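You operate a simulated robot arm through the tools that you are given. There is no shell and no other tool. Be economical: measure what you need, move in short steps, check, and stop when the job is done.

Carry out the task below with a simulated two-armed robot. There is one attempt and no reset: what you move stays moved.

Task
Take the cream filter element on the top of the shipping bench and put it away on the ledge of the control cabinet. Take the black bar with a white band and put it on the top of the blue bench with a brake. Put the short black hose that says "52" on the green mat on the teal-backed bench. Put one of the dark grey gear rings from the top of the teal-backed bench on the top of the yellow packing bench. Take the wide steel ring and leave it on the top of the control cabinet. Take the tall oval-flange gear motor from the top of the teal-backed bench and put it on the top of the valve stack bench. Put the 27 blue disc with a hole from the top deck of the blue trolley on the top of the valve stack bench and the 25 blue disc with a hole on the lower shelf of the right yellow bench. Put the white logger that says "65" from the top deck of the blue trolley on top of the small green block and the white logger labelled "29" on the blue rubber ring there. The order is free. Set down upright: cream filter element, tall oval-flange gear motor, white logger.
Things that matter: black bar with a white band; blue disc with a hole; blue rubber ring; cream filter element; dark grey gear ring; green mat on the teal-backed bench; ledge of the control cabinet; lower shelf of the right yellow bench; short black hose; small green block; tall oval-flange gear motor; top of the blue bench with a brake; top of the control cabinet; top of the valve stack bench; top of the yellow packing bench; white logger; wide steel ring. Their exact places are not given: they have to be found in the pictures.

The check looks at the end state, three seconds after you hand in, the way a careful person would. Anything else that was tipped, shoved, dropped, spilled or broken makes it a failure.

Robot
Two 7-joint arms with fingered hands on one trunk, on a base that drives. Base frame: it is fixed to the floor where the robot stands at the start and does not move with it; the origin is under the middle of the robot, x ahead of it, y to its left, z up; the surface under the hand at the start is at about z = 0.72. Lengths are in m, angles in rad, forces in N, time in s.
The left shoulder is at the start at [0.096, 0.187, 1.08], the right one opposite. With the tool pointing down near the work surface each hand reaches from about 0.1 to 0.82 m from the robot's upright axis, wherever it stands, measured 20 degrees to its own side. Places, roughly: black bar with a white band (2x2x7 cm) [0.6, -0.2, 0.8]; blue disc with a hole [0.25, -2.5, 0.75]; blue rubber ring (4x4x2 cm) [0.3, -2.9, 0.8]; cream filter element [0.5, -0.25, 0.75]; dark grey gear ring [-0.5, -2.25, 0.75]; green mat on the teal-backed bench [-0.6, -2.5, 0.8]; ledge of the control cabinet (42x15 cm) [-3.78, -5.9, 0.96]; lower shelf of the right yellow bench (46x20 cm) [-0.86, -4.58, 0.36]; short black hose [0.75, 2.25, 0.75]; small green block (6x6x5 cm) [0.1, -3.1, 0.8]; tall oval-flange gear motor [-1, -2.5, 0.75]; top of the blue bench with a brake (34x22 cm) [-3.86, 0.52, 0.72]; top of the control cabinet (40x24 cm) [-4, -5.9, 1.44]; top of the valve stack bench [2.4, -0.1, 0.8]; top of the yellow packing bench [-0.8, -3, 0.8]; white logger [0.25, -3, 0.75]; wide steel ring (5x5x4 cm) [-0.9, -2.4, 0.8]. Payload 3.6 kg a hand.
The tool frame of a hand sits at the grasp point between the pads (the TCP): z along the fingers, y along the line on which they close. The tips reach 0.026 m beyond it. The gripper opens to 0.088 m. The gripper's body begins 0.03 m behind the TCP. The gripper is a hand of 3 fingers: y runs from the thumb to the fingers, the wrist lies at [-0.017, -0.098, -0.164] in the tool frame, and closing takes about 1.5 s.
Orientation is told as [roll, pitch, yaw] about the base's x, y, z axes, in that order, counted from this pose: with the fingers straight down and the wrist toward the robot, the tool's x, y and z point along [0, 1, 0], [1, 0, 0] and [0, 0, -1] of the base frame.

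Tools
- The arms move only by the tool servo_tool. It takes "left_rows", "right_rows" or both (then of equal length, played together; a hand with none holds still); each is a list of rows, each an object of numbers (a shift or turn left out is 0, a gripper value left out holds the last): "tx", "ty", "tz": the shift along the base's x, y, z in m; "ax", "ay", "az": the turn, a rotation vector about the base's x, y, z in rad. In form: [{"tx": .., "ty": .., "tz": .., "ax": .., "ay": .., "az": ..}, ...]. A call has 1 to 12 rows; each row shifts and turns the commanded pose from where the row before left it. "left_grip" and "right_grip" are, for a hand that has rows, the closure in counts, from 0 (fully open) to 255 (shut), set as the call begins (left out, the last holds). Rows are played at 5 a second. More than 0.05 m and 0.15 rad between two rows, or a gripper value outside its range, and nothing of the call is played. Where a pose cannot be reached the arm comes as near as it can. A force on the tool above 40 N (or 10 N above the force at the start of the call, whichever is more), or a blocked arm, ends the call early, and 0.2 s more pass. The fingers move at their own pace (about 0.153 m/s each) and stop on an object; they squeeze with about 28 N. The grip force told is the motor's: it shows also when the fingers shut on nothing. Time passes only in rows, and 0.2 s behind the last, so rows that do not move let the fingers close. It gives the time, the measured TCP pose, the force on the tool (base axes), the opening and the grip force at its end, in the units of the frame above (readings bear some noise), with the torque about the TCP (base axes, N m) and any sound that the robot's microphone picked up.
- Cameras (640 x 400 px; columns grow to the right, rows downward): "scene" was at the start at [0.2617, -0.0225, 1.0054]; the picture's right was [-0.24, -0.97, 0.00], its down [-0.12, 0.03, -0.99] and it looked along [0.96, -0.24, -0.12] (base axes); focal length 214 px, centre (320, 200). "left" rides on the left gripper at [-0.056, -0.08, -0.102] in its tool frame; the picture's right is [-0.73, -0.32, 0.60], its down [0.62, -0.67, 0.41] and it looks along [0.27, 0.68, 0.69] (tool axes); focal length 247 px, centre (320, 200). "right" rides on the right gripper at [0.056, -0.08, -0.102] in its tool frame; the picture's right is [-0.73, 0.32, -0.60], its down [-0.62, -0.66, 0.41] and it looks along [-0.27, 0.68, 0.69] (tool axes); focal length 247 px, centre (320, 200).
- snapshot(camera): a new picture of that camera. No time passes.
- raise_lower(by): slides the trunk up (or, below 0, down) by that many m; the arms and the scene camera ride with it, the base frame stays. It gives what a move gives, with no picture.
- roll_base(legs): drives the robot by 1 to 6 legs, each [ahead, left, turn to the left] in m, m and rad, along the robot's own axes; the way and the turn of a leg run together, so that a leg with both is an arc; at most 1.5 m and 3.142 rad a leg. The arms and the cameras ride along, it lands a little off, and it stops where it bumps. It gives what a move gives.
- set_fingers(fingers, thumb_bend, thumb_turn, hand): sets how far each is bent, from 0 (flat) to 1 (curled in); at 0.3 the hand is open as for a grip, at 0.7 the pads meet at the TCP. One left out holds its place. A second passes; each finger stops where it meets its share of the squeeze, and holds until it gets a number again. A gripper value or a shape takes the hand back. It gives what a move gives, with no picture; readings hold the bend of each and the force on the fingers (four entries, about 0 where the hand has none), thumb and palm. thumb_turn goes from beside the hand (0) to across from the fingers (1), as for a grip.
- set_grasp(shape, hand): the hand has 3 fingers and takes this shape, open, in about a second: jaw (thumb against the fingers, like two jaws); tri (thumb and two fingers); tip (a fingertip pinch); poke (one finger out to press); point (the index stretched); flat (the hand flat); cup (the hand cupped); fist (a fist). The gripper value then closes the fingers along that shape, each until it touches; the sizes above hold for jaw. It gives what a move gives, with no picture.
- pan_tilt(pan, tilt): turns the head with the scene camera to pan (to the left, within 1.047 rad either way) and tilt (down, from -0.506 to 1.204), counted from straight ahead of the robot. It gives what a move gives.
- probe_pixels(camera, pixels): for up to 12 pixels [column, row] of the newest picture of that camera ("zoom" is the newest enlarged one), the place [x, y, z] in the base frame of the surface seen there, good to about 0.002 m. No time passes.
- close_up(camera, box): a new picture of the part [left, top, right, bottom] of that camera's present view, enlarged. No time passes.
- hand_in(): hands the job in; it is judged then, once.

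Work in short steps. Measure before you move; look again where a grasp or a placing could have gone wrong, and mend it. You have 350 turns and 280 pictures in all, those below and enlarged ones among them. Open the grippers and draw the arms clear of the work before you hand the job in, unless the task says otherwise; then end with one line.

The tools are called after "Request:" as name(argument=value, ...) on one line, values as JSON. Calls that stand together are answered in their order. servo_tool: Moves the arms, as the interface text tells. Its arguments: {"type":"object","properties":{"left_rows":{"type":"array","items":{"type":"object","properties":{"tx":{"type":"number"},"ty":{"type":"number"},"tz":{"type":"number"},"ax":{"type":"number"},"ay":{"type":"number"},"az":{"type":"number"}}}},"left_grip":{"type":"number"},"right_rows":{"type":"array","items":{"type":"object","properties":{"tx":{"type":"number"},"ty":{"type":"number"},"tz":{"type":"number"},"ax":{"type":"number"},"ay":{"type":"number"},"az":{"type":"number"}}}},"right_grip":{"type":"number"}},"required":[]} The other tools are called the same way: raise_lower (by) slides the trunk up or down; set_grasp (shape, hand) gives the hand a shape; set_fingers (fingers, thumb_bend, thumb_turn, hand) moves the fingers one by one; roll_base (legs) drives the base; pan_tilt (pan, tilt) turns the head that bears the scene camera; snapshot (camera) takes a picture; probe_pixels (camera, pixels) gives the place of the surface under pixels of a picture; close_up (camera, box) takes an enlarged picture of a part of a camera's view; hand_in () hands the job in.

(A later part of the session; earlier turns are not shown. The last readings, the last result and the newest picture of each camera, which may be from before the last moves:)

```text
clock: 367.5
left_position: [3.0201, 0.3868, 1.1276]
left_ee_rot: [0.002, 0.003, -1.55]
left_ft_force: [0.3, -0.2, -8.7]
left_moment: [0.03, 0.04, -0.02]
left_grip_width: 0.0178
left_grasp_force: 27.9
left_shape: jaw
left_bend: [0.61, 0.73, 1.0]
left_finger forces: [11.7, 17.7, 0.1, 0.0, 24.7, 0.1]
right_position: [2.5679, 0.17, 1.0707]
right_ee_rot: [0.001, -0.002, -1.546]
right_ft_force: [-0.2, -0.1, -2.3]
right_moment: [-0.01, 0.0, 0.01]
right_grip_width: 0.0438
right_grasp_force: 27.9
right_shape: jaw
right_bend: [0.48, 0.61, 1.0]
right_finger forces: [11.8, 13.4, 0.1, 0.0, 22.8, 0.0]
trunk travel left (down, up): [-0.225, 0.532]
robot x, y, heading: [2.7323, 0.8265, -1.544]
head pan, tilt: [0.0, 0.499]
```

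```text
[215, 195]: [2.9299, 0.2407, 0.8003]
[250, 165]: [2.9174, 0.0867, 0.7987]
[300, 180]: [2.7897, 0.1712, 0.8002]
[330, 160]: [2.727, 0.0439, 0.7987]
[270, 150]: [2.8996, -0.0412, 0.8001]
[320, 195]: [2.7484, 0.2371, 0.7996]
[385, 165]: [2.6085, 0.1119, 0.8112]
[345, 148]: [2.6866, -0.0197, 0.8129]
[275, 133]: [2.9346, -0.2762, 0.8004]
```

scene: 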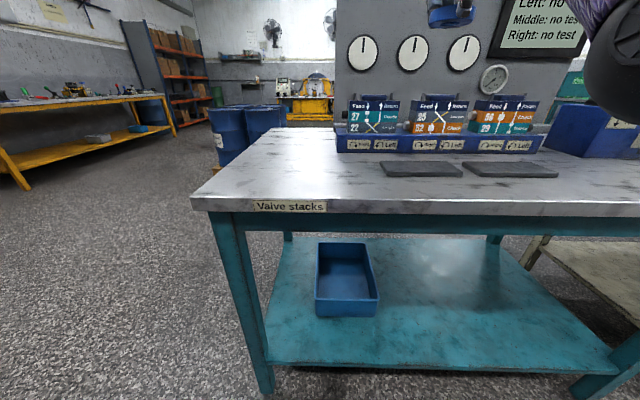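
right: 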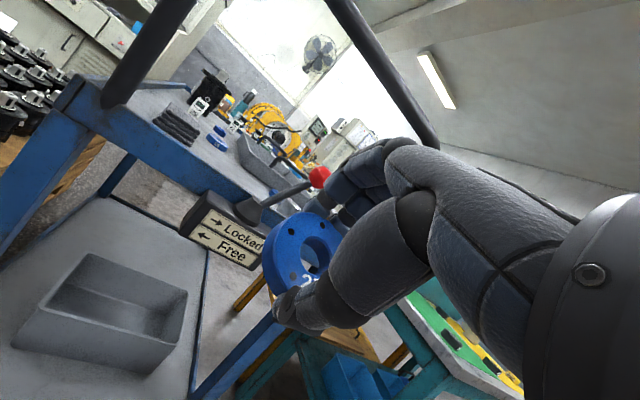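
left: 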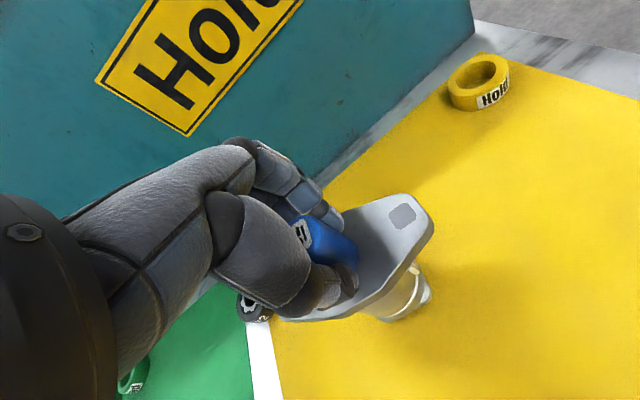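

Surface z is 0.800. I pull the right hand back a bit and drive 0.24 m closer.

Request:
servo_tool(right_rows=[{"ty": 0.045}, {"ty": 0.045, "tx": 0.02}, {"ty": 0.04, "tx": 0.03}, {}])

Request:
roll_base(legs=[[0.24, 0, -0.02]])

Request:
pan_tilt(pan=0.2, tilt=0.7)

Request:
snapshot(camera="scene")

```text
clock: 368.5
left_position: [3.0204, 0.3881, 1.1282]
left_ee_rot: [0.0, 0.003, -1.549]
left_ft_force: [0.4, 0.0, -8.2]
left_moment: [-0.02, 0.04, 0.02]
left_grip_width: 0.0177
left_grasp_force: 28.1
left_shape: jaw
left_bend: [0.61, 0.73, 1.0]
left_finger forces: [12.1, 17.7, 0.1, 0.0, 24.9, 0.0]
right_position: [2.6102, 0.21, 1.0337]
right_ee_rot: [0.0, -0.001, -1.546]
right_ft_force: [-0.5, 0.2, -2.2]
right_moment: [0.0, -0.01, 0.01]
right_grip_width: 0.0436
right_grasp_force: 27.5
right_shape: jaw
right_bend: [0.48, 0.61, 1.0]
right_finger forces: [11.8, 13.5, 0.1, 0.0, 22.9, 0.0]
right hand out of reach, approached as far as the arm can: row 1, 2, 3
trunk travel left (down, up): [-0.225, 0.532]
robot x, y, heading: [2.7327, 0.8259, -1.549]
head pan, tilt: [0.0, 0.499]
```

```text
clock: 370.3
left_position: [3.0164, 0.1463, 1.1249]
left_ee_rot: [0.004, 0.005, -1.567]
left_ft_force: [-0.7, 0.3, -9.2]
left_moment: [0.01, 0.05, 0.01]
left_grip_width: 0.0177
left_grasp_force: 27.9
left_shape: jaw
left_bend: [0.61, 0.73, 1.0]
left_finger forces: [12.1, 17.9, 0.1, 0.0, 24.7, 0.0]
right_position: [2.6042, -0.0224, 1.034]
right_ee_rot: [0.0, 0.002, -1.565]
right_ft_force: [-0.7, -0.3, -1.7]
right_moment: [0.0, 0.01, -0.03]
right_grip_width: 0.0436
right_grasp_force: 27.6
right_shape: jaw
right_bend: [0.48, 0.61, 1.0]
right_finger forces: [11.8, 13.7, 0.0, 0.0, 22.9, 0.1]
trunk travel left (down, up): [-0.225, 0.532]
robot x, y, heading: [2.7342, 0.5898, -1.559]
head pan, tilt: [0.0, 0.499]
```

```text
clock: 371.0
left_position: [3.0162, 0.1481, 1.1277]
left_ee_rot: [0.002, 0.004, -1.566]
left_ft_force: [0.2, -0.2, -9.0]
left_moment: [0.02, 0.01, 0.0]
left_grip_width: 0.0177
left_grasp_force: 27.7
left_shape: jaw
left_bend: [0.61, 0.73, 1.0]
left_finger forces: [12.1, 17.9, 0.0, 0.1, 24.8, 0.0]
right_position: [2.6041, -0.0223, 1.0347]
right_ee_rot: [0.001, -0.002, -1.564]
right_ft_force: [-0.2, 0.2, -2.7]
right_moment: [0.0, -0.04, -0.04]
right_grip_width: 0.0439
right_grasp_force: 27.7
right_shape: jaw
right_bend: [0.48, 0.61, 1.0]
right_finger forces: [11.8, 13.6, 0.1, 0.0, 22.9, 0.0]
trunk travel left (down, up): [-0.225, 0.532]
robot x, y, heading: [2.735, 0.5914, -1.563]
head pan, tilt: [0.201, 0.7]
```

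```text
170 pictures are left
```

scene: 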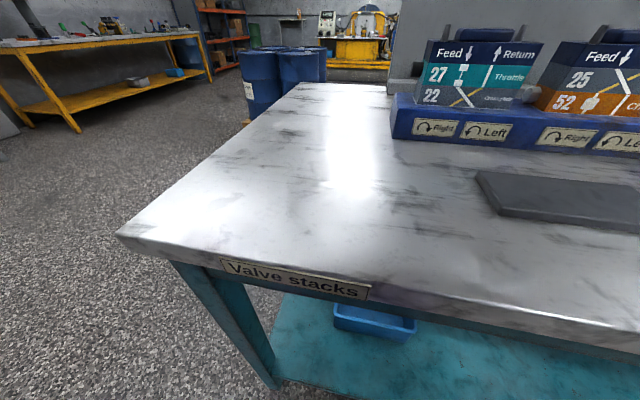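

I move the motor over (2.83,-0.03) and lower it to about 1.5 cm above the bench.

Request:
servo_tool(left_rows=[{"tx": -0.031, "ty": -0.03}, {"tx": -0.031, "ty": -0.03}, {"tx": -0.031, "ty": -0.03}, {"tx": -0.031, "ty": -0.03}, {"tx": -0.031, "ty": -0.03}, {"tx": -0.031, "ty": -0.03}, {"tz": -0.045}, {"tz": -0.045}, {"tz": -0.045}, {"tz": -0.045}, {}])

Request:
snapshot(camera="scene")

```text
clock: 373.4
left_position: [2.8301, -0.0324, 0.948]
left_ee_rot: [0.0, 0.004, -1.568]
left_ft_force: [-1.0, -1.0, -9.3]
left_moment: [-0.01, 0.04, 0.02]
left_grip_width: 0.0176
left_grasp_force: 28.1
left_shape: jaw
left_bend: [0.61, 0.73, 1.0]
left_finger forces: [12.6, 18.1, 0.0, 0.0, 25.2, 0.1]
right_position: [2.6037, -0.023, 1.0344]
right_ee_rot: [-0.001, -0.003, -1.563]
right_ft_force: [0.6, 0.2, -1.7]
right_moment: [-0.02, 0.01, 0.0]
right_grip_width: 0.0442
right_grasp_force: 28.4
right_shape: jaw
right_bend: [0.48, 0.61, 1.0]
right_finger forces: [11.5, 13.7, 0.1, 0.0, 22.9, 0.0]
trunk travel left (down, up): [-0.225, 0.532]
robot x, y, heading: [2.7342, 0.5921, -1.562]
head pan, tilt: [0.201, 0.7]
```

```text
169 pictures are left
```

scene: 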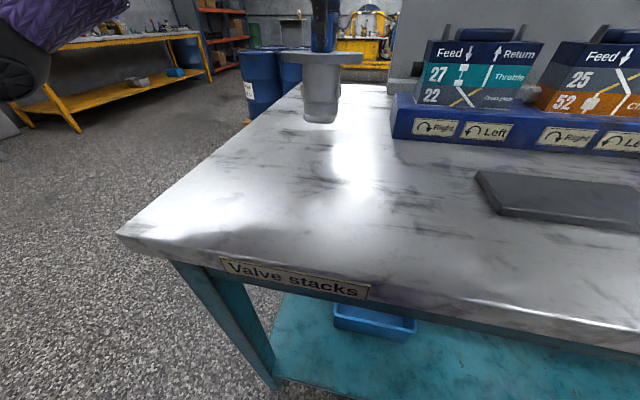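

The motor looks upright, ~2 cm above. I zoom to judge and lower in small steps.

Request:
servo_tool(left_rows=[{"tz": -0.012}, {"tz": -0.005}, {"tz": -0.003}, {}])

Request:
close_up(camera="scene", box=[250, 0, 420, 160])

```text
clock: 374.4
left_position: [2.8296, -0.0315, 0.9279]
left_ee_rot: [0.001, 0.004, -1.566]
left_ft_force: [0.7, -0.1, -8.0]
left_moment: [-0.01, 0.0, -0.02]
left_grip_width: 0.018
left_grasp_force: 28.1
left_shape: jaw
left_bend: [0.61, 0.73, 1.0]
left_finger forces: [12.5, 18.1, 0.1, 0.1, 25.2, 0.1]
right_position: [2.6041, -0.0236, 1.0348]
right_ee_rot: [0.0, -0.002, -1.565]
right_ft_force: [0.2, -0.4, -2.0]
right_moment: [0.01, 0.02, -0.03]
right_grip_width: 0.0441
right_grasp_force: 28.2
right_shape: jaw
right_bend: [0.48, 0.61, 1.0]
right_finger forces: [11.5, 13.7, 0.1, 0.1, 23.0, 0.0]
trunk travel left (down, up): [-0.225, 0.532]
robot x, y, heading: [2.7358, 0.5921, -1.562]
head pan, tilt: [0.201, 0.7]
```

```text
2.50 times, centred on (335, 80) of scene
```

zoom: 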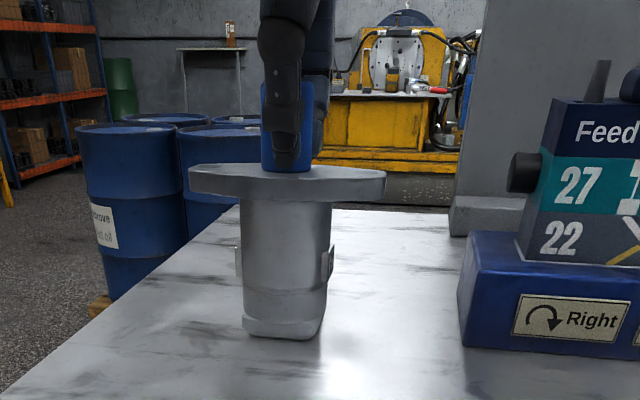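

Not yet in contact; I lower 2 mm at a time.

Request:
servo_tool(left_rows=[{"tz": -0.002}, {"tz": -0.002}, {}])

```text
clock: 375.2
left_position: [2.8298, -0.0328, 0.925]
left_ee_rot: [0.002, -0.001, -1.567]
left_ft_force: [0.8, 0.7, 3.8]
left_moment: [-0.06, 0.0, -0.02]
left_grip_width: 0.0183
left_grasp_force: 28.3
left_shape: jaw
left_bend: [0.61, 0.73, 1.0]
left_finger forces: [13.0, 19.7, 0.1, 0.0, 28.9, 0.0]
right_position: [2.6034, -0.0215, 1.0351]
right_ee_rot: [0.0, -0.002, -1.563]
right_ft_force: [0.2, -0.1, -2.1]
right_moment: [0.01, -0.02, 0.0]
right_grip_width: 0.0439
right_grasp_force: 28.5
right_shape: jaw
right_bend: [0.48, 0.61, 1.0]
right_finger forces: [11.6, 13.7, 0.0, 0.0, 22.8, 0.0]
trunk travel left (down, up): [-0.225, 0.532]
robot x, y, heading: [2.7398, 0.587, -1.564]
head pan, tilt: [0.201, 0.7]
```

Contact. I open the left hand and lift it up and away.

Request:
servo_tool(left_rows=[{}, {}, {}], left_grip=130)

Request:
servo_tool(left_rows=[{}, {}, {}, {"tz": 0.02}, {"tz": 0.03}, {"tz": 0.04}, {"tz": 0.045}, {"ty": 0.045}, {"ty": 0.045}, {"ty": 0.045}, {"ty": 0.04, "tx": 0.02}, {}], left_grip=0)

Request:
snapshot(camera="scene")

```text
clock: 376.0
left_position: [2.8298, -0.0318, 0.9243]
left_ee_rot: [0.003, 0.002, -1.567]
left_ft_force: [-0.1, -0.2, 0.2]
left_moment: [0.03, -0.02, 0.0]
left_grip_width: 0.0429
left_grasp_force: 0.0
left_shape: jaw
left_bend: [0.43, 0.68, 1.0]
left_finger forces: [0.0, 0.1, 0.1, 0.0, 0.0, 0.0]
right_position: [2.6042, -0.0221, 1.0356]
right_ee_rot: [-0.001, -0.001, -1.563]
right_ft_force: [-0.3, 1.1, -2.8]
right_moment: [-0.03, -0.01, 0.01]
right_grip_width: 0.044
right_grasp_force: 28.5
right_shape: jaw
right_bend: [0.48, 0.61, 1.0]
right_finger forces: [11.6, 13.7, 0.0, 0.1, 22.7, 0.0]
trunk travel left (down, up): [-0.225, 0.532]
robot x, y, heading: [2.7354, 0.588, -1.563]
head pan, tilt: [0.201, 0.7]
```

```text
clock: 378.6
left_position: [2.8447, 0.1454, 1.0575]
left_ee_rot: [0.003, 0.003, -1.568]
left_ft_force: [1.4, 0.4, -1.1]
left_moment: [0.0, -0.01, 0.0]
left_grip_width: 0.0879
left_grasp_force: 0.1
left_shape: jaw
left_bend: [0.3, 0.3, 0.98]
left_finger forces: [0.0, 0.0, 0.1, 0.0, 0.0, 0.0]
right_position: [2.6039, -0.0212, 1.0337]
right_ee_rot: [0.0, -0.003, -1.564]
right_ft_force: [0.1, 0.5, -2.7]
right_moment: [-0.01, -0.02, -0.02]
right_grip_width: 0.0437
right_grasp_force: 27.5
right_shape: jaw
right_bend: [0.48, 0.61, 1.0]
right_finger forces: [11.5, 13.7, 0.1, 0.0, 22.9, 0.0]
trunk travel left (down, up): [-0.225, 0.532]
robot x, y, heading: [2.7366, 0.5856, -1.56]
head pan, tilt: [0.201, 0.7]
```

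```text
167 pictures are left
```

scene: 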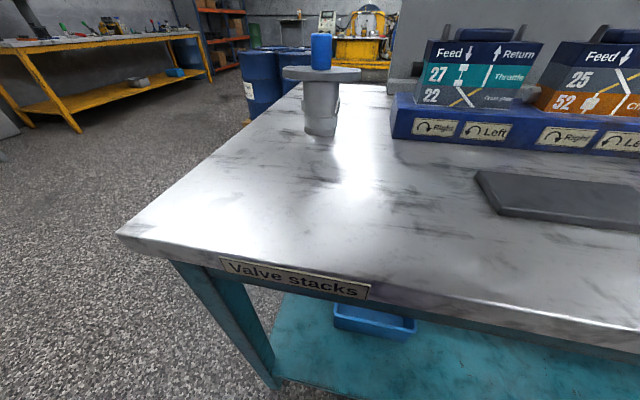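

The motor stands well. To position the disc I simply move the base back 0.15 m and left 0.11 m, bringing the right hand over (2.71,0.13).

Request:
roll_base(legs=[[-0.15, 0, 0], [0, 0.11, 0]])

Request:
pan_tilt(pan=-0.1, tilt=0.6)

Request:
snapshot(camera="scene")

Request:
snapshot(camera="right")

```text
clock: 380.8
left_position: [2.9544, 0.2925, 1.0579]
left_ee_rot: [0.003, 0.003, -1.571]
left_ft_force: [0.0, 0.1, -0.7]
left_moment: [0.0, 0.01, 0.04]
left_grip_width: 0.0877
left_grasp_force: 0.1
left_shape: jaw
left_bend: [0.3, 0.3, 0.98]
left_finger forces: [0.1, 0.0, 0.0, 0.0, 0.1, 0.1]
right_position: [2.7107, 0.1266, 1.0353]
right_ee_rot: [-0.002, -0.001, -1.567]
right_ft_force: [0.5, 0.5, -2.8]
right_moment: [0.02, 0.02, 0.03]
right_grip_width: 0.0439
right_grasp_force: 27.8
right_shape: jaw
right_bend: [0.48, 0.61, 1.0]
right_finger forces: [11.5, 13.8, 0.0, 0.0, 23.0, 0.0]
trunk travel left (down, up): [-0.225, 0.532]
robot x, y, heading: [2.846, 0.7372, -1.566]
head pan, tilt: [0.201, 0.7]
```

```text
clock: 381.6
left_position: [2.9518, 0.2921, 1.0577]
left_ee_rot: [0.003, 0.004, -1.571]
left_ft_force: [0.7, 0.0, -0.4]
left_moment: [-0.02, -0.01, 0.0]
left_grip_width: 0.088
left_grasp_force: 0.1
left_shape: jaw
left_bend: [0.3, 0.3, 0.98]
left_finger forces: [0.1, 0.0, 0.1, 0.0, 0.1, 0.1]
right_position: [2.7108, 0.1252, 1.0349]
right_ee_rot: [0.0, -0.001, -1.569]
right_ft_force: [0.1, -0.7, -1.1]
right_moment: [0.01, 0.0, -0.03]
right_grip_width: 0.0437
right_grasp_force: 27.6
right_shape: jaw
right_bend: [0.48, 0.61, 1.0]
right_finger forces: [11.4, 13.9, 0.0, 0.1, 23.0, 0.0]
trunk travel left (down, up): [-0.225, 0.532]
robot x, y, heading: [2.8458, 0.7394, -1.57]
head pan, tilt: [-0.099, 0.6]
```

```text
166 pictures are left
```

scene: 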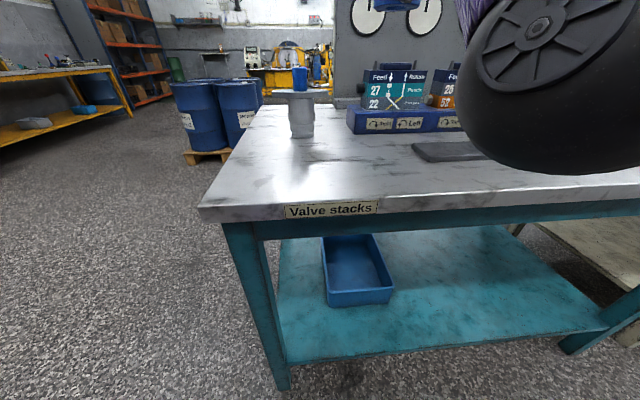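

```text
165 pictures are left
```

right: 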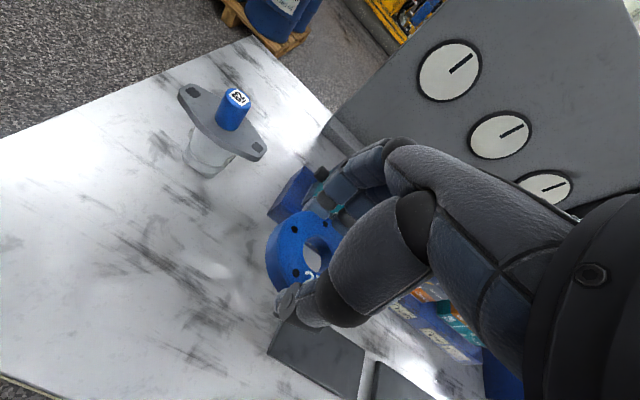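

The right elbow hangs low over the bench; I probe it.

Request:
probe_pixels(camera="scene", pixels=[[480, 120], [530, 170], [600, 170], [475, 60], [560, 60], [440, 150]])

```text
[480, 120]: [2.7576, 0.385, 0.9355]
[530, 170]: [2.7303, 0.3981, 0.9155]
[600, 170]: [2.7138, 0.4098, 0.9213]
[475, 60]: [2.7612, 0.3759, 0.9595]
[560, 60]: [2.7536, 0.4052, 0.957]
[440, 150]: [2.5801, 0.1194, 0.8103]
```

I raise the trunk 0.15 so the elbow stays higher, then lower the hand step by step.

Request:
raise_lower(by=0.15)

Request:
servo_tool(right_rows=[{"tz": -0.05}, {"tz": -0.05}, {"tz": -0.05}, {"tz": -0.05}, {"tz": -0.05}, {"tz": -0.04}, {}])

Request:
snapshot(camera="scene")

Request:
snapshot(camera="right")

```text
clock: 383.3
left_position: [2.9529, 0.293, 1.2069]
left_ee_rot: [0.004, 0.003, -1.572]
left_ft_force: [0.4, -0.3, 0.4]
left_moment: [0.03, 0.02, 0.0]
left_grip_width: 0.0877
left_grasp_force: 0.0
left_shape: jaw
left_bend: [0.3, 0.3, 0.98]
left_finger forces: [0.1, 0.0, 0.1, 0.1, 0.0, 0.0]
right_position: [2.7105, 0.1248, 1.1839]
right_ee_rot: [0.0, 0.0, -1.567]
right_ft_force: [0.2, -0.6, -2.0]
right_moment: [-0.01, -0.01, -0.01]
right_grip_width: 0.0437
right_grasp_force: 27.4
right_shape: jaw
right_bend: [0.48, 0.61, 1.0]
right_finger forces: [11.3, 13.9, 0.1, 0.1, 23.0, 0.0]
trunk travel left (down, up): [-0.375, 0.382]
robot x, y, heading: [2.8466, 0.7371, -1.566]
head pan, tilt: [-0.099, 0.6]
```

```text
clock: 384.9
left_position: [2.952, 0.2937, 1.2078]
left_ee_rot: [0.002, 0.003, -1.569]
left_ft_force: [-0.3, -0.9, 0.0]
left_moment: [-0.02, 0.01, 0.0]
left_grip_width: 0.0877
left_grasp_force: 0.1
left_shape: jaw
left_bend: [0.3, 0.3, 0.98]
left_finger forces: [0.0, 0.0, 0.0, 0.0, 0.0, 0.0]
right_position: [2.7122, 0.1284, 0.8943]
right_ee_rot: [0.001, -0.002, -1.568]
right_ft_force: [0.0, -0.5, -1.8]
right_moment: [-0.02, 0.01, 0.0]
right_grip_width: 0.0435
right_grasp_force: 28.0
right_shape: jaw
right_bend: [0.48, 0.61, 1.0]
right_finger forces: [11.2, 13.9, 0.0, 0.0, 23.0, 0.0]
trunk travel left (down, up): [-0.375, 0.382]
robot x, y, heading: [2.8456, 0.7372, -1.568]
head pan, tilt: [-0.099, 0.6]
```

```text
164 pictures are left
```

scene: 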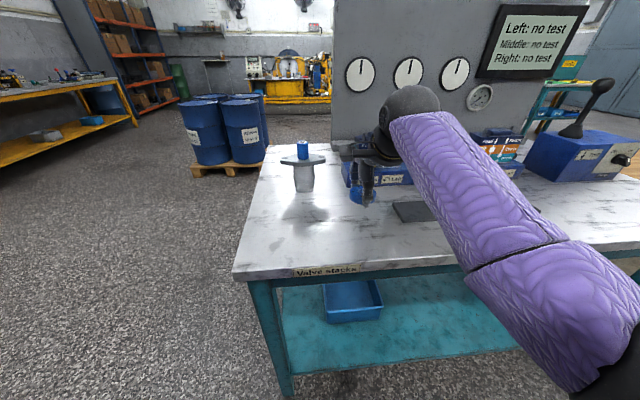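

```text
163 pictures are left
```

right: 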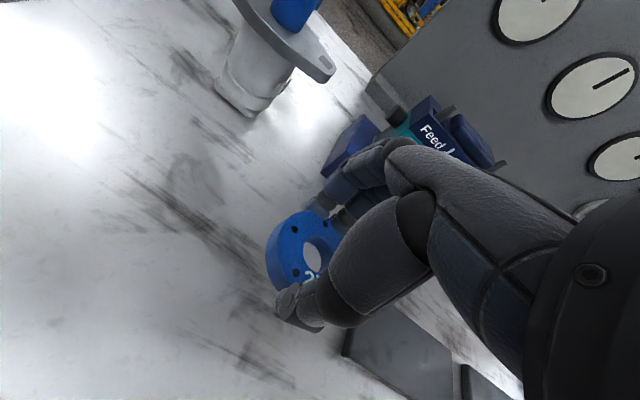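

I lower further toward the bench, with small final steps.

Request:
servo_tool(right_rows=[{"tz": -0.03}, {"tz": -0.02}, {"tz": -0.006}, {"tz": -0.004}, {}])

Request:
close_up(camera="scene", box=[280, 120, 460, 260])

Request:
snapshot(camera="right")

```text
clock: 386.1
left_position: [2.9529, 0.2919, 1.2078]
left_ee_rot: [0.002, 0.004, -1.57]
left_ft_force: [1.1, 0.5, -0.3]
left_moment: [-0.01, 0.0, -0.01]
left_grip_width: 0.0876
left_grasp_force: 0.1
left_shape: jaw
left_bend: [0.3, 0.3, 0.98]
left_finger forces: [0.0, 0.0, 0.0, 0.1, 0.1, 0.0]
right_position: [2.7109, 0.129, 0.8353]
right_ee_rot: [0.001, 0.0, -1.568]
right_ft_force: [-0.5, -0.1, -1.9]
right_moment: [-0.03, -0.02, -0.02]
right_grip_width: 0.0436
right_grasp_force: 27.5
right_shape: jaw
right_bend: [0.48, 0.61, 1.0]
right_finger forces: [11.2, 14.0, 0.1, 0.0, 22.8, 0.1]
trunk travel left (down, up): [-0.375, 0.382]
robot x, y, heading: [2.8461, 0.7386, -1.565]
head pan, tilt: [-0.099, 0.6]
```

```text
2.86 times, centred on (370, 190) of scene
```

zoom: 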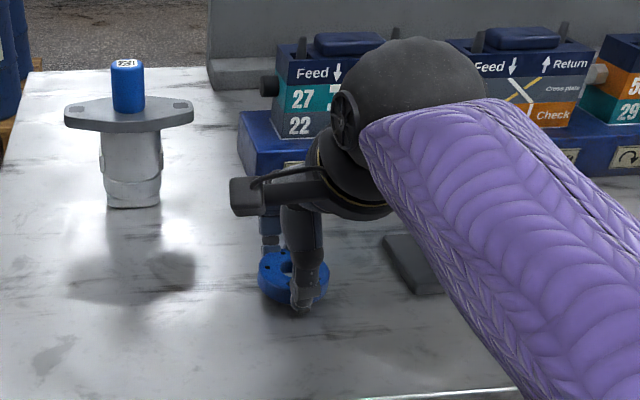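

```text
161 pictures are left
```

right: 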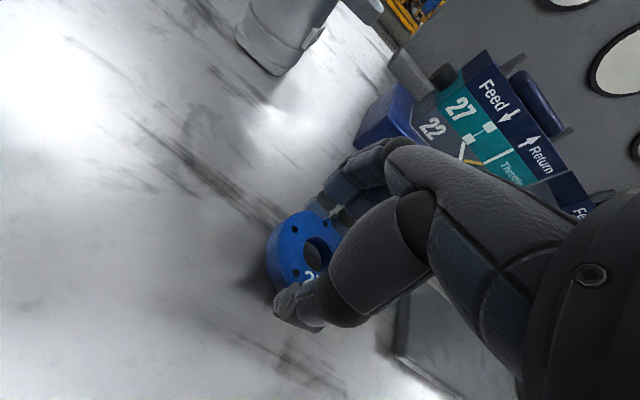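

Nearly down. I lower a few more millimetres, then open and withdraw up.

Request:
servo_tool(right_rows=[{"tz": -0.004}, {"tz": -0.003}, {}])

Request:
servo_tool(right_rows=[{}, {}, {}, {}, {"tz": 0.03}, {"tz": 0.04}, {"tz": 0.045}, {"tz": 0.045}, {"tz": 0.045}, {}], right_grip=0)

Request:
snapshot(camera="right")

```text
clock: 386.9
left_position: [2.9506, 0.2926, 1.2078]
left_ee_rot: [0.003, 0.004, -1.572]
left_ft_force: [0.2, 0.5, -0.2]
left_moment: [0.0, 0.0, 0.0]
left_grip_width: 0.0879
left_grasp_force: 0.0
left_shape: jaw
left_bend: [0.3, 0.3, 0.98]
left_finger forces: [0.0, 0.0, 0.0, 0.0, 0.1, 0.0]
right_position: [2.7096, 0.1264, 0.8267]
right_ee_rot: [-0.002, -0.003, -1.568]
right_ft_force: [-0.1, 0.3, -3.7]
right_moment: [0.02, 0.0, 0.0]
right_grip_width: 0.0435
right_grasp_force: 28.3
right_shape: jaw
right_bend: [0.48, 0.61, 1.0]
right_finger forces: [11.0, 14.0, 0.0, 0.0, 22.8, 0.0]
trunk travel left (down, up): [-0.375, 0.382]
robot x, y, heading: [2.8413, 0.735, -1.57]
head pan, tilt: [-0.099, 0.6]
```

```text
clock: 389.1
left_position: [2.9513, 0.2929, 1.2075]
left_ee_rot: [0.003, 0.003, -1.57]
left_ft_force: [0.6, 0.3, -0.9]
left_moment: [-0.04, 0.03, -0.02]
left_grip_width: 0.0879
left_grasp_force: 0.0
left_shape: jaw
left_bend: [0.3, 0.3, 0.98]
left_finger forces: [0.1, 0.0, 0.0, 0.1, 0.0, 0.1]
right_position: [2.7099, 0.1247, 1.0345]
right_ee_rot: [-0.001, -0.002, -1.568]
right_ft_force: [-0.2, 0.3, 0.3]
right_moment: [-0.04, 0.02, -0.03]
right_grip_width: 0.0877
right_grasp_force: 0.1
right_shape: jaw
right_bend: [0.3, 0.3, 0.98]
right_finger forces: [0.0, 0.1, 0.0, 0.1, 0.0, 0.0]
trunk travel left (down, up): [-0.375, 0.382]
robot x, y, heading: [2.8433, 0.739, -1.564]
head pan, tilt: [-0.099, 0.6]
```

```text
160 pictures are left
```

right: 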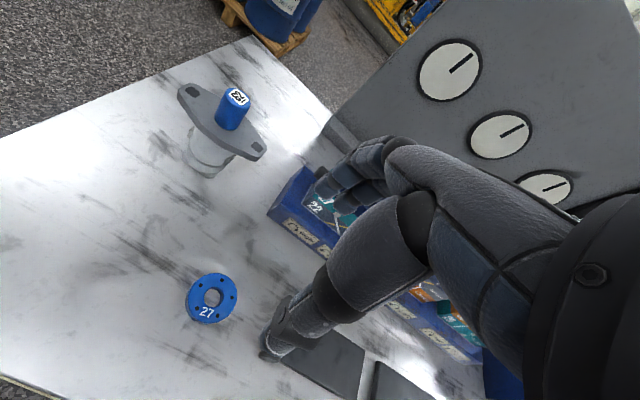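

Both are placed. I back away, lower the trunk, turn to face -x and look for the hose bench near (0.75,2.25).

Request:
roll_base(legs=[[-0.4, 0, 0]])

Request:
raise_lower(by=-0.15)

Request:
roll_base(legs=[[0, 0, -1.57]])

Request:
pan_tilt(pan=-0.3, tilt=0.3)

Request:
snapshot(camera="scene")

```text
clock: 391.6
left_position: [2.9517, 0.6907, 1.2101]
left_ee_rot: [0.002, 0.002, -1.567]
left_ft_force: [-1.0, -0.1, -0.3]
left_moment: [0.02, 0.0, -0.02]
left_grip_width: 0.088
left_grasp_force: 0.0
left_shape: jaw
left_bend: [0.3, 0.3, 0.98]
left_finger forces: [0.0, 0.0, 0.0, 0.1, 0.0, 0.0]
right_position: [2.7091, 0.5226, 1.0349]
right_ee_rot: [0.001, -0.006, -1.56]
right_ft_force: [0.4, 1.1, 0.0]
right_moment: [-0.04, 0.05, 0.0]
right_grip_width: 0.0877
right_grasp_force: 0.1
right_shape: jaw
right_bend: [0.3, 0.3, 0.98]
right_finger forces: [0.0, 0.0, 0.0, 0.1, 0.0, 0.1]
trunk travel left (down, up): [-0.375, 0.382]
robot x, y, heading: [2.8429, 1.1355, -1.564]
head pan, tilt: [-0.099, 0.6]
```

```text
clock: 393.4
left_position: [2.9516, 0.6909, 1.0585]
left_ee_rot: [0.002, 0.003, -1.565]
left_ft_force: [1.0, -0.5, 0.2]
left_moment: [-0.02, 0.02, 0.01]
left_grip_width: 0.088
left_grasp_force: 0.0
left_shape: jaw
left_bend: [0.3, 0.3, 0.98]
left_finger forces: [0.1, 0.1, 0.1, 0.0, 0.0, 0.1]
right_position: [2.7103, 0.5232, 0.8852]
right_ee_rot: [0.0, -0.003, -1.562]
right_ft_force: [0.0, -0.2, 0.6]
right_moment: [0.0, -0.01, 0.0]
right_grip_width: 0.0874
right_grasp_force: 0.1
right_shape: jaw
right_bend: [0.3, 0.3, 0.98]
right_finger forces: [0.1, 0.0, 0.1, 0.0, 0.1, 0.1]
trunk travel left (down, up): [-0.225, 0.532]
robot x, y, heading: [2.845, 1.1373, -1.558]
head pan, tilt: [-0.099, 0.6]
```

```text
clock: 397.5
left_position: [2.3986, 1.0169, 1.0586]
left_ee_rot: [0.004, 0.005, -3.118]
left_ft_force: [0.3, 0.7, 0.2]
left_moment: [0.03, 0.0, 0.0]
left_grip_width: 0.0879
left_grasp_force: 0.1
left_shape: jaw
left_bend: [0.3, 0.3, 0.98]
left_finger forces: [0.0, 0.0, 0.0, 0.0, 0.1, 0.0]
right_position: [2.2246, 1.2558, 0.8841]
right_ee_rot: [0.0, -0.002, -3.114]
right_ft_force: [0.1, -0.7, 0.2]
right_moment: [-0.01, -0.03, 0.0]
right_grip_width: 0.0879
right_grasp_force: 0.0
right_shape: jaw
right_bend: [0.3, 0.3, 0.98]
right_finger forces: [0.0, 0.0, 0.0, 0.0, 0.1, 0.0]
trunk travel left (down, up): [-0.225, 0.532]
robot x, y, heading: [2.8448, 1.1363, -3.116]
head pan, tilt: [-0.099, 0.6]
```

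```text
clock: 398.3
left_position: [2.3991, 1.0171, 1.0571]
left_ee_rot: [0.004, 0.004, -3.116]
left_ft_force: [0.5, -0.2, -0.2]
left_moment: [-0.06, -0.01, -0.05]
left_grip_width: 0.0878
left_grasp_force: 0.0
left_shape: jaw
left_bend: [0.3, 0.3, 0.98]
left_finger forces: [0.0, 0.1, 0.0, 0.0, 0.1, 0.1]
right_position: [2.2246, 1.2551, 0.8838]
right_ee_rot: [0.0, -0.001, -3.113]
right_ft_force: [-0.8, 0.1, -0.2]
right_moment: [-0.01, 0.02, 0.04]
right_grip_width: 0.0877
right_grasp_force: 0.1
right_shape: jaw
right_bend: [0.3, 0.3, 0.98]
right_finger forces: [0.0, 0.0, 0.0, 0.0, 0.0, 0.1]
trunk travel left (down, up): [-0.225, 0.532]
robot x, y, heading: [2.8415, 1.1342, -3.114]
head pan, tilt: [-0.3, 0.3]
```

```text
159 pictures are left
```

scene: 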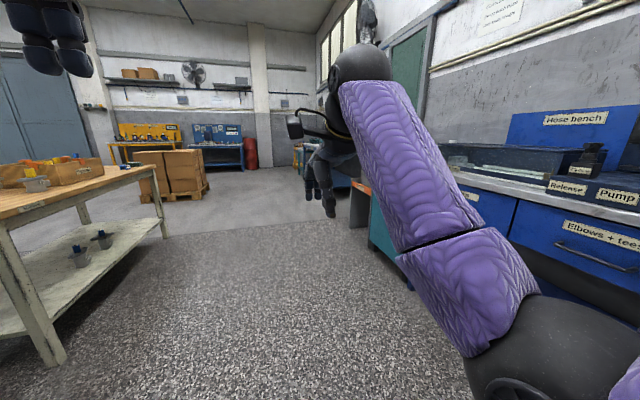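

The hose bench is on the right. I probe its front edge and the corridor.

Request:
probe_pixels(camera="scene", pixels=[[520, 190], [600, 200], [370, 240], [355, 190], [160, 235], [60, 360], [580, 185], [490, 160], [540, 350]])

Request:
pan_tilt(pan=-1.0, tilt=0.3)

Request:
snapshot(camera="scene")

```text
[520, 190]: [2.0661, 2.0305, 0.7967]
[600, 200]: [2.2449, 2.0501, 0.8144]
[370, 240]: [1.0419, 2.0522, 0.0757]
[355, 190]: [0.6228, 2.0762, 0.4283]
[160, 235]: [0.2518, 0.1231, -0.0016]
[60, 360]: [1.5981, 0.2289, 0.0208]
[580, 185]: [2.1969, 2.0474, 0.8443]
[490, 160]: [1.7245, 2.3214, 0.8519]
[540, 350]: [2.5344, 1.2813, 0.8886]
```

```text
clock: 399.4
left_position: [2.3986, 1.0169, 1.0576]
left_ee_rot: [0.005, 0.003, -3.117]
left_ft_force: [-1.0, 0.1, 0.7]
left_moment: [0.0, 0.02, 0.01]
left_grip_width: 0.088
left_grasp_force: 0.0
left_shape: jaw
left_bend: [0.3, 0.3, 0.98]
left_finger forces: [0.1, 0.0, 0.0, 0.1, 0.1, 0.0]
right_position: [2.2253, 1.257, 0.8841]
right_ee_rot: [0.001, -0.001, -3.112]
right_ft_force: [0.5, -0.5, 0.4]
right_moment: [0.02, -0.01, 0.01]
right_grip_width: 0.0879
right_grasp_force: 0.0
right_shape: jaw
right_bend: [0.3, 0.3, 0.98]
right_finger forces: [0.1, 0.0, 0.0, 0.1, 0.0, 0.0]
trunk travel left (down, up): [-0.225, 0.532]
robot x, y, heading: [2.8393, 1.1363, -3.116]
head pan, tilt: [-1.0, 0.3]
```

```text
158 pictures are left
```

scene: 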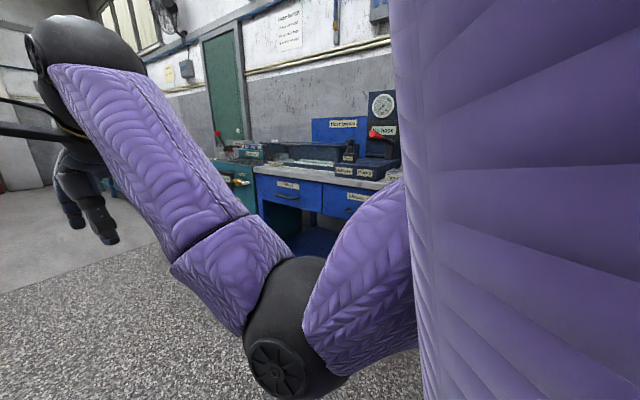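

The front edge is y≈2.03. I drive to x≈0.85 and turn right to face it.

Request:
roll_base(legs=[[1.0, 0, -0.03], [0.95, 0, 0], [0, 0, -1.57]])

Request:
pan_tilt(pan=0, tilt=0.4)

Request:
snapshot(camera="scene")

```text
clock: 412.8
left_position: [0.7842, 1.5753, 1.0584]
left_ee_rot: [0.001, 0.003, 1.62]
left_ft_force: [-0.5, 0.5, 1.2]
left_moment: [-0.02, 0.03, -0.02]
left_grip_width: 0.0879
left_grasp_force: 0.0
left_shape: jaw
left_bend: [0.3, 0.3, 0.98]
left_finger forces: [0.1, 0.0, 0.1, 0.0, 0.1, 0.0]
right_position: [1.0181, 1.754, 0.8841]
right_ee_rot: [0.001, -0.001, 1.623]
right_ft_force: [-0.2, 0.0, 0.6]
right_moment: [-0.03, 0.0, 0.02]
right_grip_width: 0.0877
right_grasp_force: 0.1
right_shape: jaw
right_bend: [0.3, 0.3, 0.98]
right_finger forces: [0.0, 0.1, 0.0, 0.0, 0.1, 0.0]
trunk travel left (down, up): [-0.225, 0.532]
robot x, y, heading: [0.9118, 1.1366, 1.624]
head pan, tilt: [-1.0, 0.3]
```

```text
clock: 414.0
left_position: [0.7831, 1.5765, 1.0586]
left_ee_rot: [0.003, 0.004, 1.62]
left_ft_force: [-0.3, -0.5, 0.6]
left_moment: [0.0, -0.01, 0.02]
left_grip_width: 0.0877
left_grasp_force: 0.0
left_shape: jaw
left_bend: [0.3, 0.3, 0.98]
left_finger forces: [0.1, 0.1, 0.0, 0.0, 0.1, 0.0]
right_position: [1.0185, 1.7543, 0.8848]
right_ee_rot: [-0.001, -0.002, 1.622]
right_ft_force: [0.2, 0.1, -1.0]
right_moment: [0.01, 0.0, 0.02]
right_grip_width: 0.0876
right_grasp_force: 0.0
right_shape: jaw
right_bend: [0.3, 0.3, 0.98]
right_finger forces: [0.0, 0.0, 0.1, 0.0, 0.0, 0.1]
trunk travel left (down, up): [-0.225, 0.532]
robot x, y, heading: [0.9158, 1.1336, 1.621]
head pan, tilt: [0.0, 0.4]
```

```text
157 pictures are left
```

scene: 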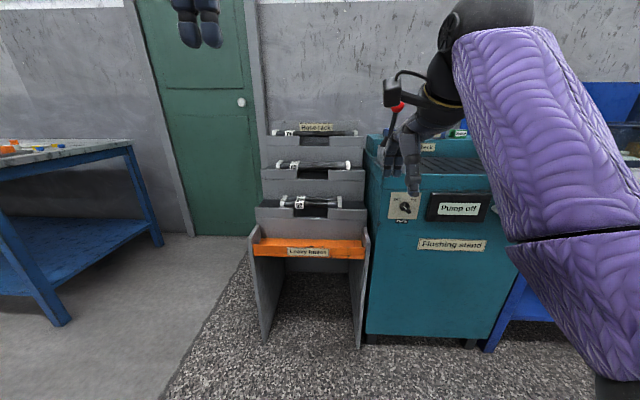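

A hose rack with three black hoses is at (315,180). I zoom to read the labels.

Request:
close_up(camera="scene", box=[240, 110, 390, 270])

Request:
probe_pixels(camera="scene", pixels=[[300, 133], [310, 166], [310, 202], [350, 133], [350, 166], [285, 202], [338, 202], [280, 166], [310, 150], [310, 190], [310, 240], [275, 133]])

```text
2.50 times, centred on (315, 190) of scene
```

zoom: 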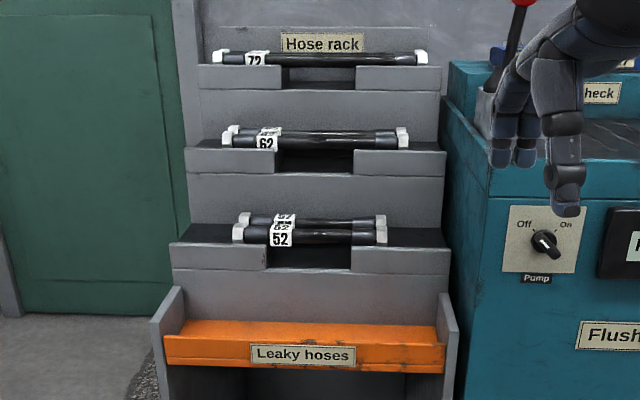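

```text
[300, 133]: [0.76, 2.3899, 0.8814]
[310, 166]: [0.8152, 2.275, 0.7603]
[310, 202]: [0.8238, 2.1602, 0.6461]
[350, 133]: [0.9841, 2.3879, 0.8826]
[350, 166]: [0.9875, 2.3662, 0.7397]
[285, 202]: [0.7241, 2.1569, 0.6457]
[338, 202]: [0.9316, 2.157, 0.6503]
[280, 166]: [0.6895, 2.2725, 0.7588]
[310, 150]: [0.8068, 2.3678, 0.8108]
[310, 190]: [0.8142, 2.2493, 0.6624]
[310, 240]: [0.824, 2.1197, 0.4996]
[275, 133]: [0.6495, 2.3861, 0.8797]
```

I look closer at the lowest tier's labels.

Request:
close_up(camera="scene", box=[275, 185, 350, 225])

```text
8.53 times, centred on (312, 205) of scene
```

zoom: 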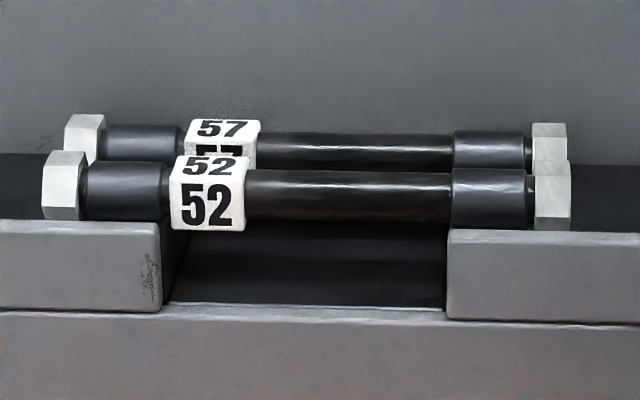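

Front hose says "52", the rear one "57". I probe both hoses, the lips and the gap floor.

Request:
probe_pixels(camera="zoom", pixels=[[350, 180], [350, 215], [350, 150], [350, 138], [350, 250], [350, 300], [80, 235], [80, 260], [63, 160], [63, 205], [553, 205], [20, 180]])

```text
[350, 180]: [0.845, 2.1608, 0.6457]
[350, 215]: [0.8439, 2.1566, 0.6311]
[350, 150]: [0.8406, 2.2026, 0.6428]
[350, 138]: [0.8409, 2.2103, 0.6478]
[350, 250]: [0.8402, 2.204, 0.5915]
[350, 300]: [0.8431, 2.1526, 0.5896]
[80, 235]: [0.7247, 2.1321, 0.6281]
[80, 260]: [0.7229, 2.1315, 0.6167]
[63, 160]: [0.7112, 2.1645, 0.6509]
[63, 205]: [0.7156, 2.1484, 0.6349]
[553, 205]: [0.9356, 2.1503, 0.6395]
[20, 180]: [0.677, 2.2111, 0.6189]
```

Hose 52: centre ≈(0.823, 2.168, 0.636), the 57 hose 4.6 cm behind, with a recess (floor 0.59) under the middle. First I lift and retract the right hand so it stays clear of the teal stand.

Request:
servo_tool(right_rows=[{"tz": 0.05}, {"tz": 0.05}, {"tz": 0.05}, {"tz": 0.05}, {"ty": -0.045}, {"ty": -0.045}, {"ty": -0.045}, {"ty": -0.045}, {"tx": 0.04}, {"tx": 0.04}, {}])

Request:
roll_base(legs=[[0, -0.1, -0.05]])

Request:
snapshot(camera="scene")

```text
clock: 416.4
left_position: [0.7819, 1.5748, 1.0576]
left_ee_rot: [0.003, 0.002, 1.62]
left_ft_force: [0.0, -0.2, 0.1]
left_moment: [0.0, 0.03, -0.03]
left_grip_width: 0.088
left_grasp_force: 0.0
left_shape: jaw
left_bend: [0.3, 0.3, 0.98]
left_finger forces: [0.0, 0.0, 0.0, 0.0, 0.1, 0.0]
right_position: [1.0906, 1.751, 1.0257]
right_ee_rot: [0.001, -0.001, 1.624]
right_ft_force: [-0.5, -0.1, -0.6]
right_moment: [-0.01, 0.0, 0.0]
right_grip_width: 0.088
right_grasp_force: 0.1
right_shape: jaw
right_bend: [0.3, 0.3, 0.98]
right_finger forces: [0.0, 0.1, 0.0, 0.1, 0.1, 0.1]
right hand out of reach, approached as far as the arm can: row 4, 5, 6, 7, 8
trunk travel left (down, up): [-0.225, 0.532]
robot x, y, heading: [0.9119, 1.1362, 1.625]
head pan, tilt: [0.0, 0.4]
```

```text
clock: 417.6
left_position: [0.9097, 1.5857, 1.0583]
left_ee_rot: [0.004, 0.003, 1.571]
left_ft_force: [0.0, -0.5, 0.8]
left_moment: [0.02, 0.04, 0.0]
left_grip_width: 0.0879
left_grasp_force: 0.1
left_shape: jaw
left_bend: [0.3, 0.3, 0.98]
left_finger forces: [0.0, 0.0, 0.0, 0.0, 0.1, 0.1]
right_position: [1.2244, 1.7449, 1.0252]
right_ee_rot: [0.003, 0.0, 1.573]
right_ft_force: [0.6, -0.3, 0.1]
right_moment: [0.0, 0.0, 0.0]
right_grip_width: 0.0877
right_grasp_force: 0.0
right_shape: jaw
right_bend: [0.3, 0.3, 0.98]
right_finger forces: [0.0, 0.0, 0.1, 0.0, 0.0, 0.1]
trunk travel left (down, up): [-0.225, 0.532]
robot x, y, heading: [1.0141, 1.1433, 1.58]
head pan, tilt: [0.0, 0.4]
```

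```text
154 pictures are left
```

scene: 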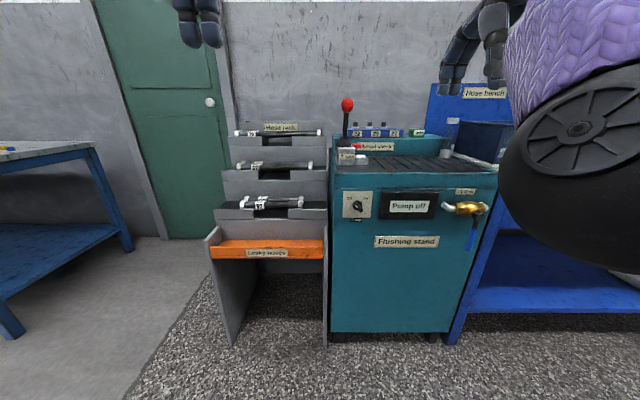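

The right elbow is still in a low posture. I raise the hand and move it outward to the right to relax the arm.

Request:
servo_tool(right_rows=[{"tx": 0.045}, {"tx": 0.045}, {"tx": 0.045}, {"tx": 0.045}, {"tz": 0.045}, {"tz": 0.045}, {"tz": 0.045}, {"tz": 0.045}, {"ty": -0.045}, {"ty": -0.045}, {"ty": -0.045}, {"ty": -0.045}])

Request:
snapshot(camera="scene")

```text
clock: 420.2
left_position: [0.9081, 1.5839, 1.0584]
left_ee_rot: [0.003, 0.002, 1.571]
left_ft_force: [0.7, 0.6, 0.2]
left_moment: [0.03, 0.0, -0.01]
left_grip_width: 0.0877
left_grasp_force: 0.0
left_shape: jaw
left_bend: [0.3, 0.3, 0.98]
left_finger forces: [0.0, 0.1, 0.0, 0.0, 0.0, 0.0]
right_position: [1.4052, 1.5618, 1.2073]
right_ee_rot: [0.0, -0.002, 1.574]
right_ft_force: [-0.6, 0.5, -0.2]
right_moment: [0.01, 0.04, -0.02]
right_grip_width: 0.0877
right_grasp_force: 0.1
right_shape: jaw
right_bend: [0.3, 0.3, 0.98]
right_finger forces: [0.0, 0.0, 0.0, 0.0, 0.1, 0.0]
trunk travel left (down, up): [-0.225, 0.532]
robot x, y, heading: [1.0149, 1.1414, 1.577]
head pan, tilt: [0.0, 0.4]
```

```text
153 pictures are left
```

scene: 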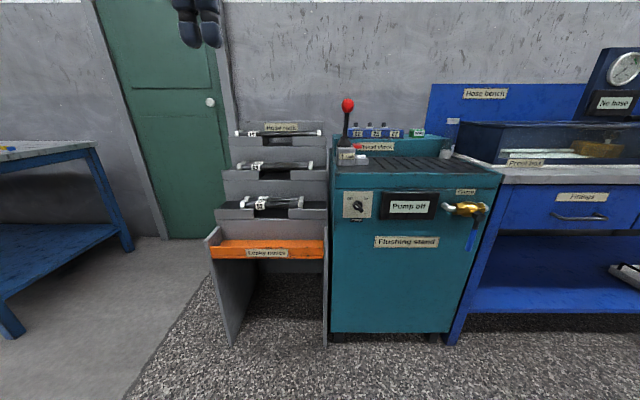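

The arm is relaxed. I lower the trunk 0.12 and drive 0.45 m toward the rack.

Request:
raise_lower(by=-0.12)

Request:
roll_base(legs=[[0.45, 0, 0]])

Request:
pan_tilt(pan=0.25, tilt=0.6)

Request:
snapshot(camera="scene")

Request:
snapshot(camera="left")

```text
clock: 421.7
left_position: [0.9071, 1.5844, 0.9381]
left_ee_rot: [0.002, 0.001, 1.572]
left_ft_force: [0.0, -1.0, 0.5]
left_moment: [0.02, -0.03, 0.02]
left_grip_width: 0.0876
left_grasp_force: 0.0
left_shape: jaw
left_bend: [0.3, 0.3, 0.98]
left_finger forces: [0.0, 0.0, 0.1, 0.0, 0.0, 0.1]
right_position: [1.4052, 1.6302, 1.0379]
right_ee_rot: [-0.001, 0.14, 1.574]
right_ft_force: [0.6, 0.2, -0.4]
right_moment: [0.05, 0.01, 0.0]
right_grip_width: 0.0877
right_grasp_force: 0.1
right_shape: jaw
right_bend: [0.3, 0.3, 0.98]
right_finger forces: [0.0, 0.1, 0.0, 0.1, 0.0, 0.0]
trunk travel left (down, up): [-0.105, 0.652]
robot x, y, heading: [1.0141, 1.138, 1.576]
head pan, tilt: [0.0, 0.4]
```

```text
clock: 424.4
left_position: [0.9017, 2.0243, 0.9367]
left_ee_rot: [0.003, 0.002, 1.577]
left_ft_force: [-0.3, -0.3, 0.5]
left_moment: [0.0, -0.01, -0.04]
left_grip_width: 0.0876
left_grasp_force: 0.0
left_shape: jaw
left_bend: [0.3, 0.3, 0.98]
left_finger forces: [0.0, 0.0, 0.0, 0.0, 0.0, 0.1]
right_position: [1.3996, 2.0745, 1.0366]
right_ee_rot: [-0.001, 0.141, 1.58]
right_ft_force: [-0.1, -0.5, -0.4]
right_moment: [-0.03, -0.01, 0.01]
right_grip_width: 0.0876
right_grasp_force: 0.0
right_shape: jaw
right_bend: [0.3, 0.3, 0.98]
right_finger forces: [0.0, 0.1, 0.1, 0.1, 0.0, 0.0]
trunk travel left (down, up): [-0.105, 0.652]
robot x, y, heading: [1.0116, 1.5821, 1.58]
head pan, tilt: [0.0, 0.4]
```

```text
clock: 425.1
left_position: [0.9016, 2.0249, 0.9374]
left_ee_rot: [0.004, 0.002, 1.578]
left_ft_force: [-0.4, 0.2, -0.1]
left_moment: [0.01, 0.01, 0.02]
left_grip_width: 0.0878
left_grasp_force: 0.1
left_shape: jaw
left_bend: [0.3, 0.3, 0.98]
left_finger forces: [0.0, 0.1, 0.0, 0.1, 0.0, 0.0]
right_position: [1.3985, 2.0732, 1.0363]
right_ee_rot: [0.0, 0.141, 1.579]
right_ft_force: [0.1, -0.3, -0.7]
right_moment: [-0.01, -0.01, 0.01]
right_grip_width: 0.0879
right_grasp_force: 0.0
right_shape: jaw
right_bend: [0.3, 0.3, 0.98]
right_finger forces: [0.1, 0.0, 0.0, 0.0, 0.1, 0.0]
trunk travel left (down, up): [-0.105, 0.652]
robot x, y, heading: [1.0122, 1.5785, 1.579]
head pan, tilt: [0.25, 0.6]
```

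```text
152 pictures are left
```

scene: 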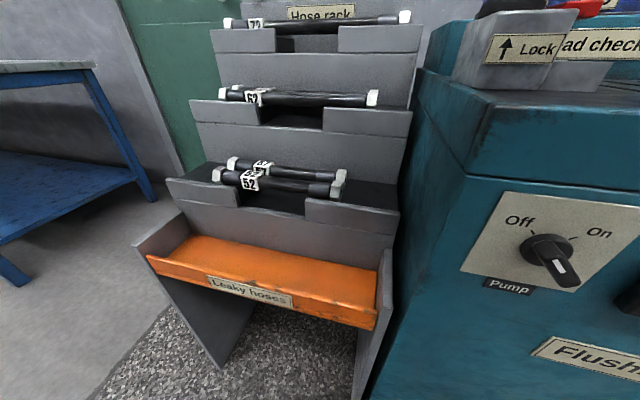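

```text
151 pictures are left
```

left: 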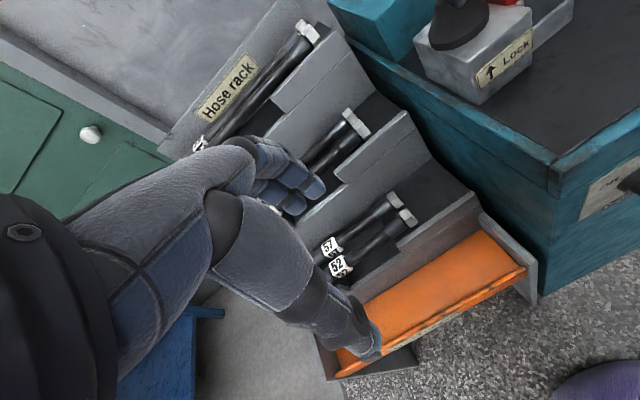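

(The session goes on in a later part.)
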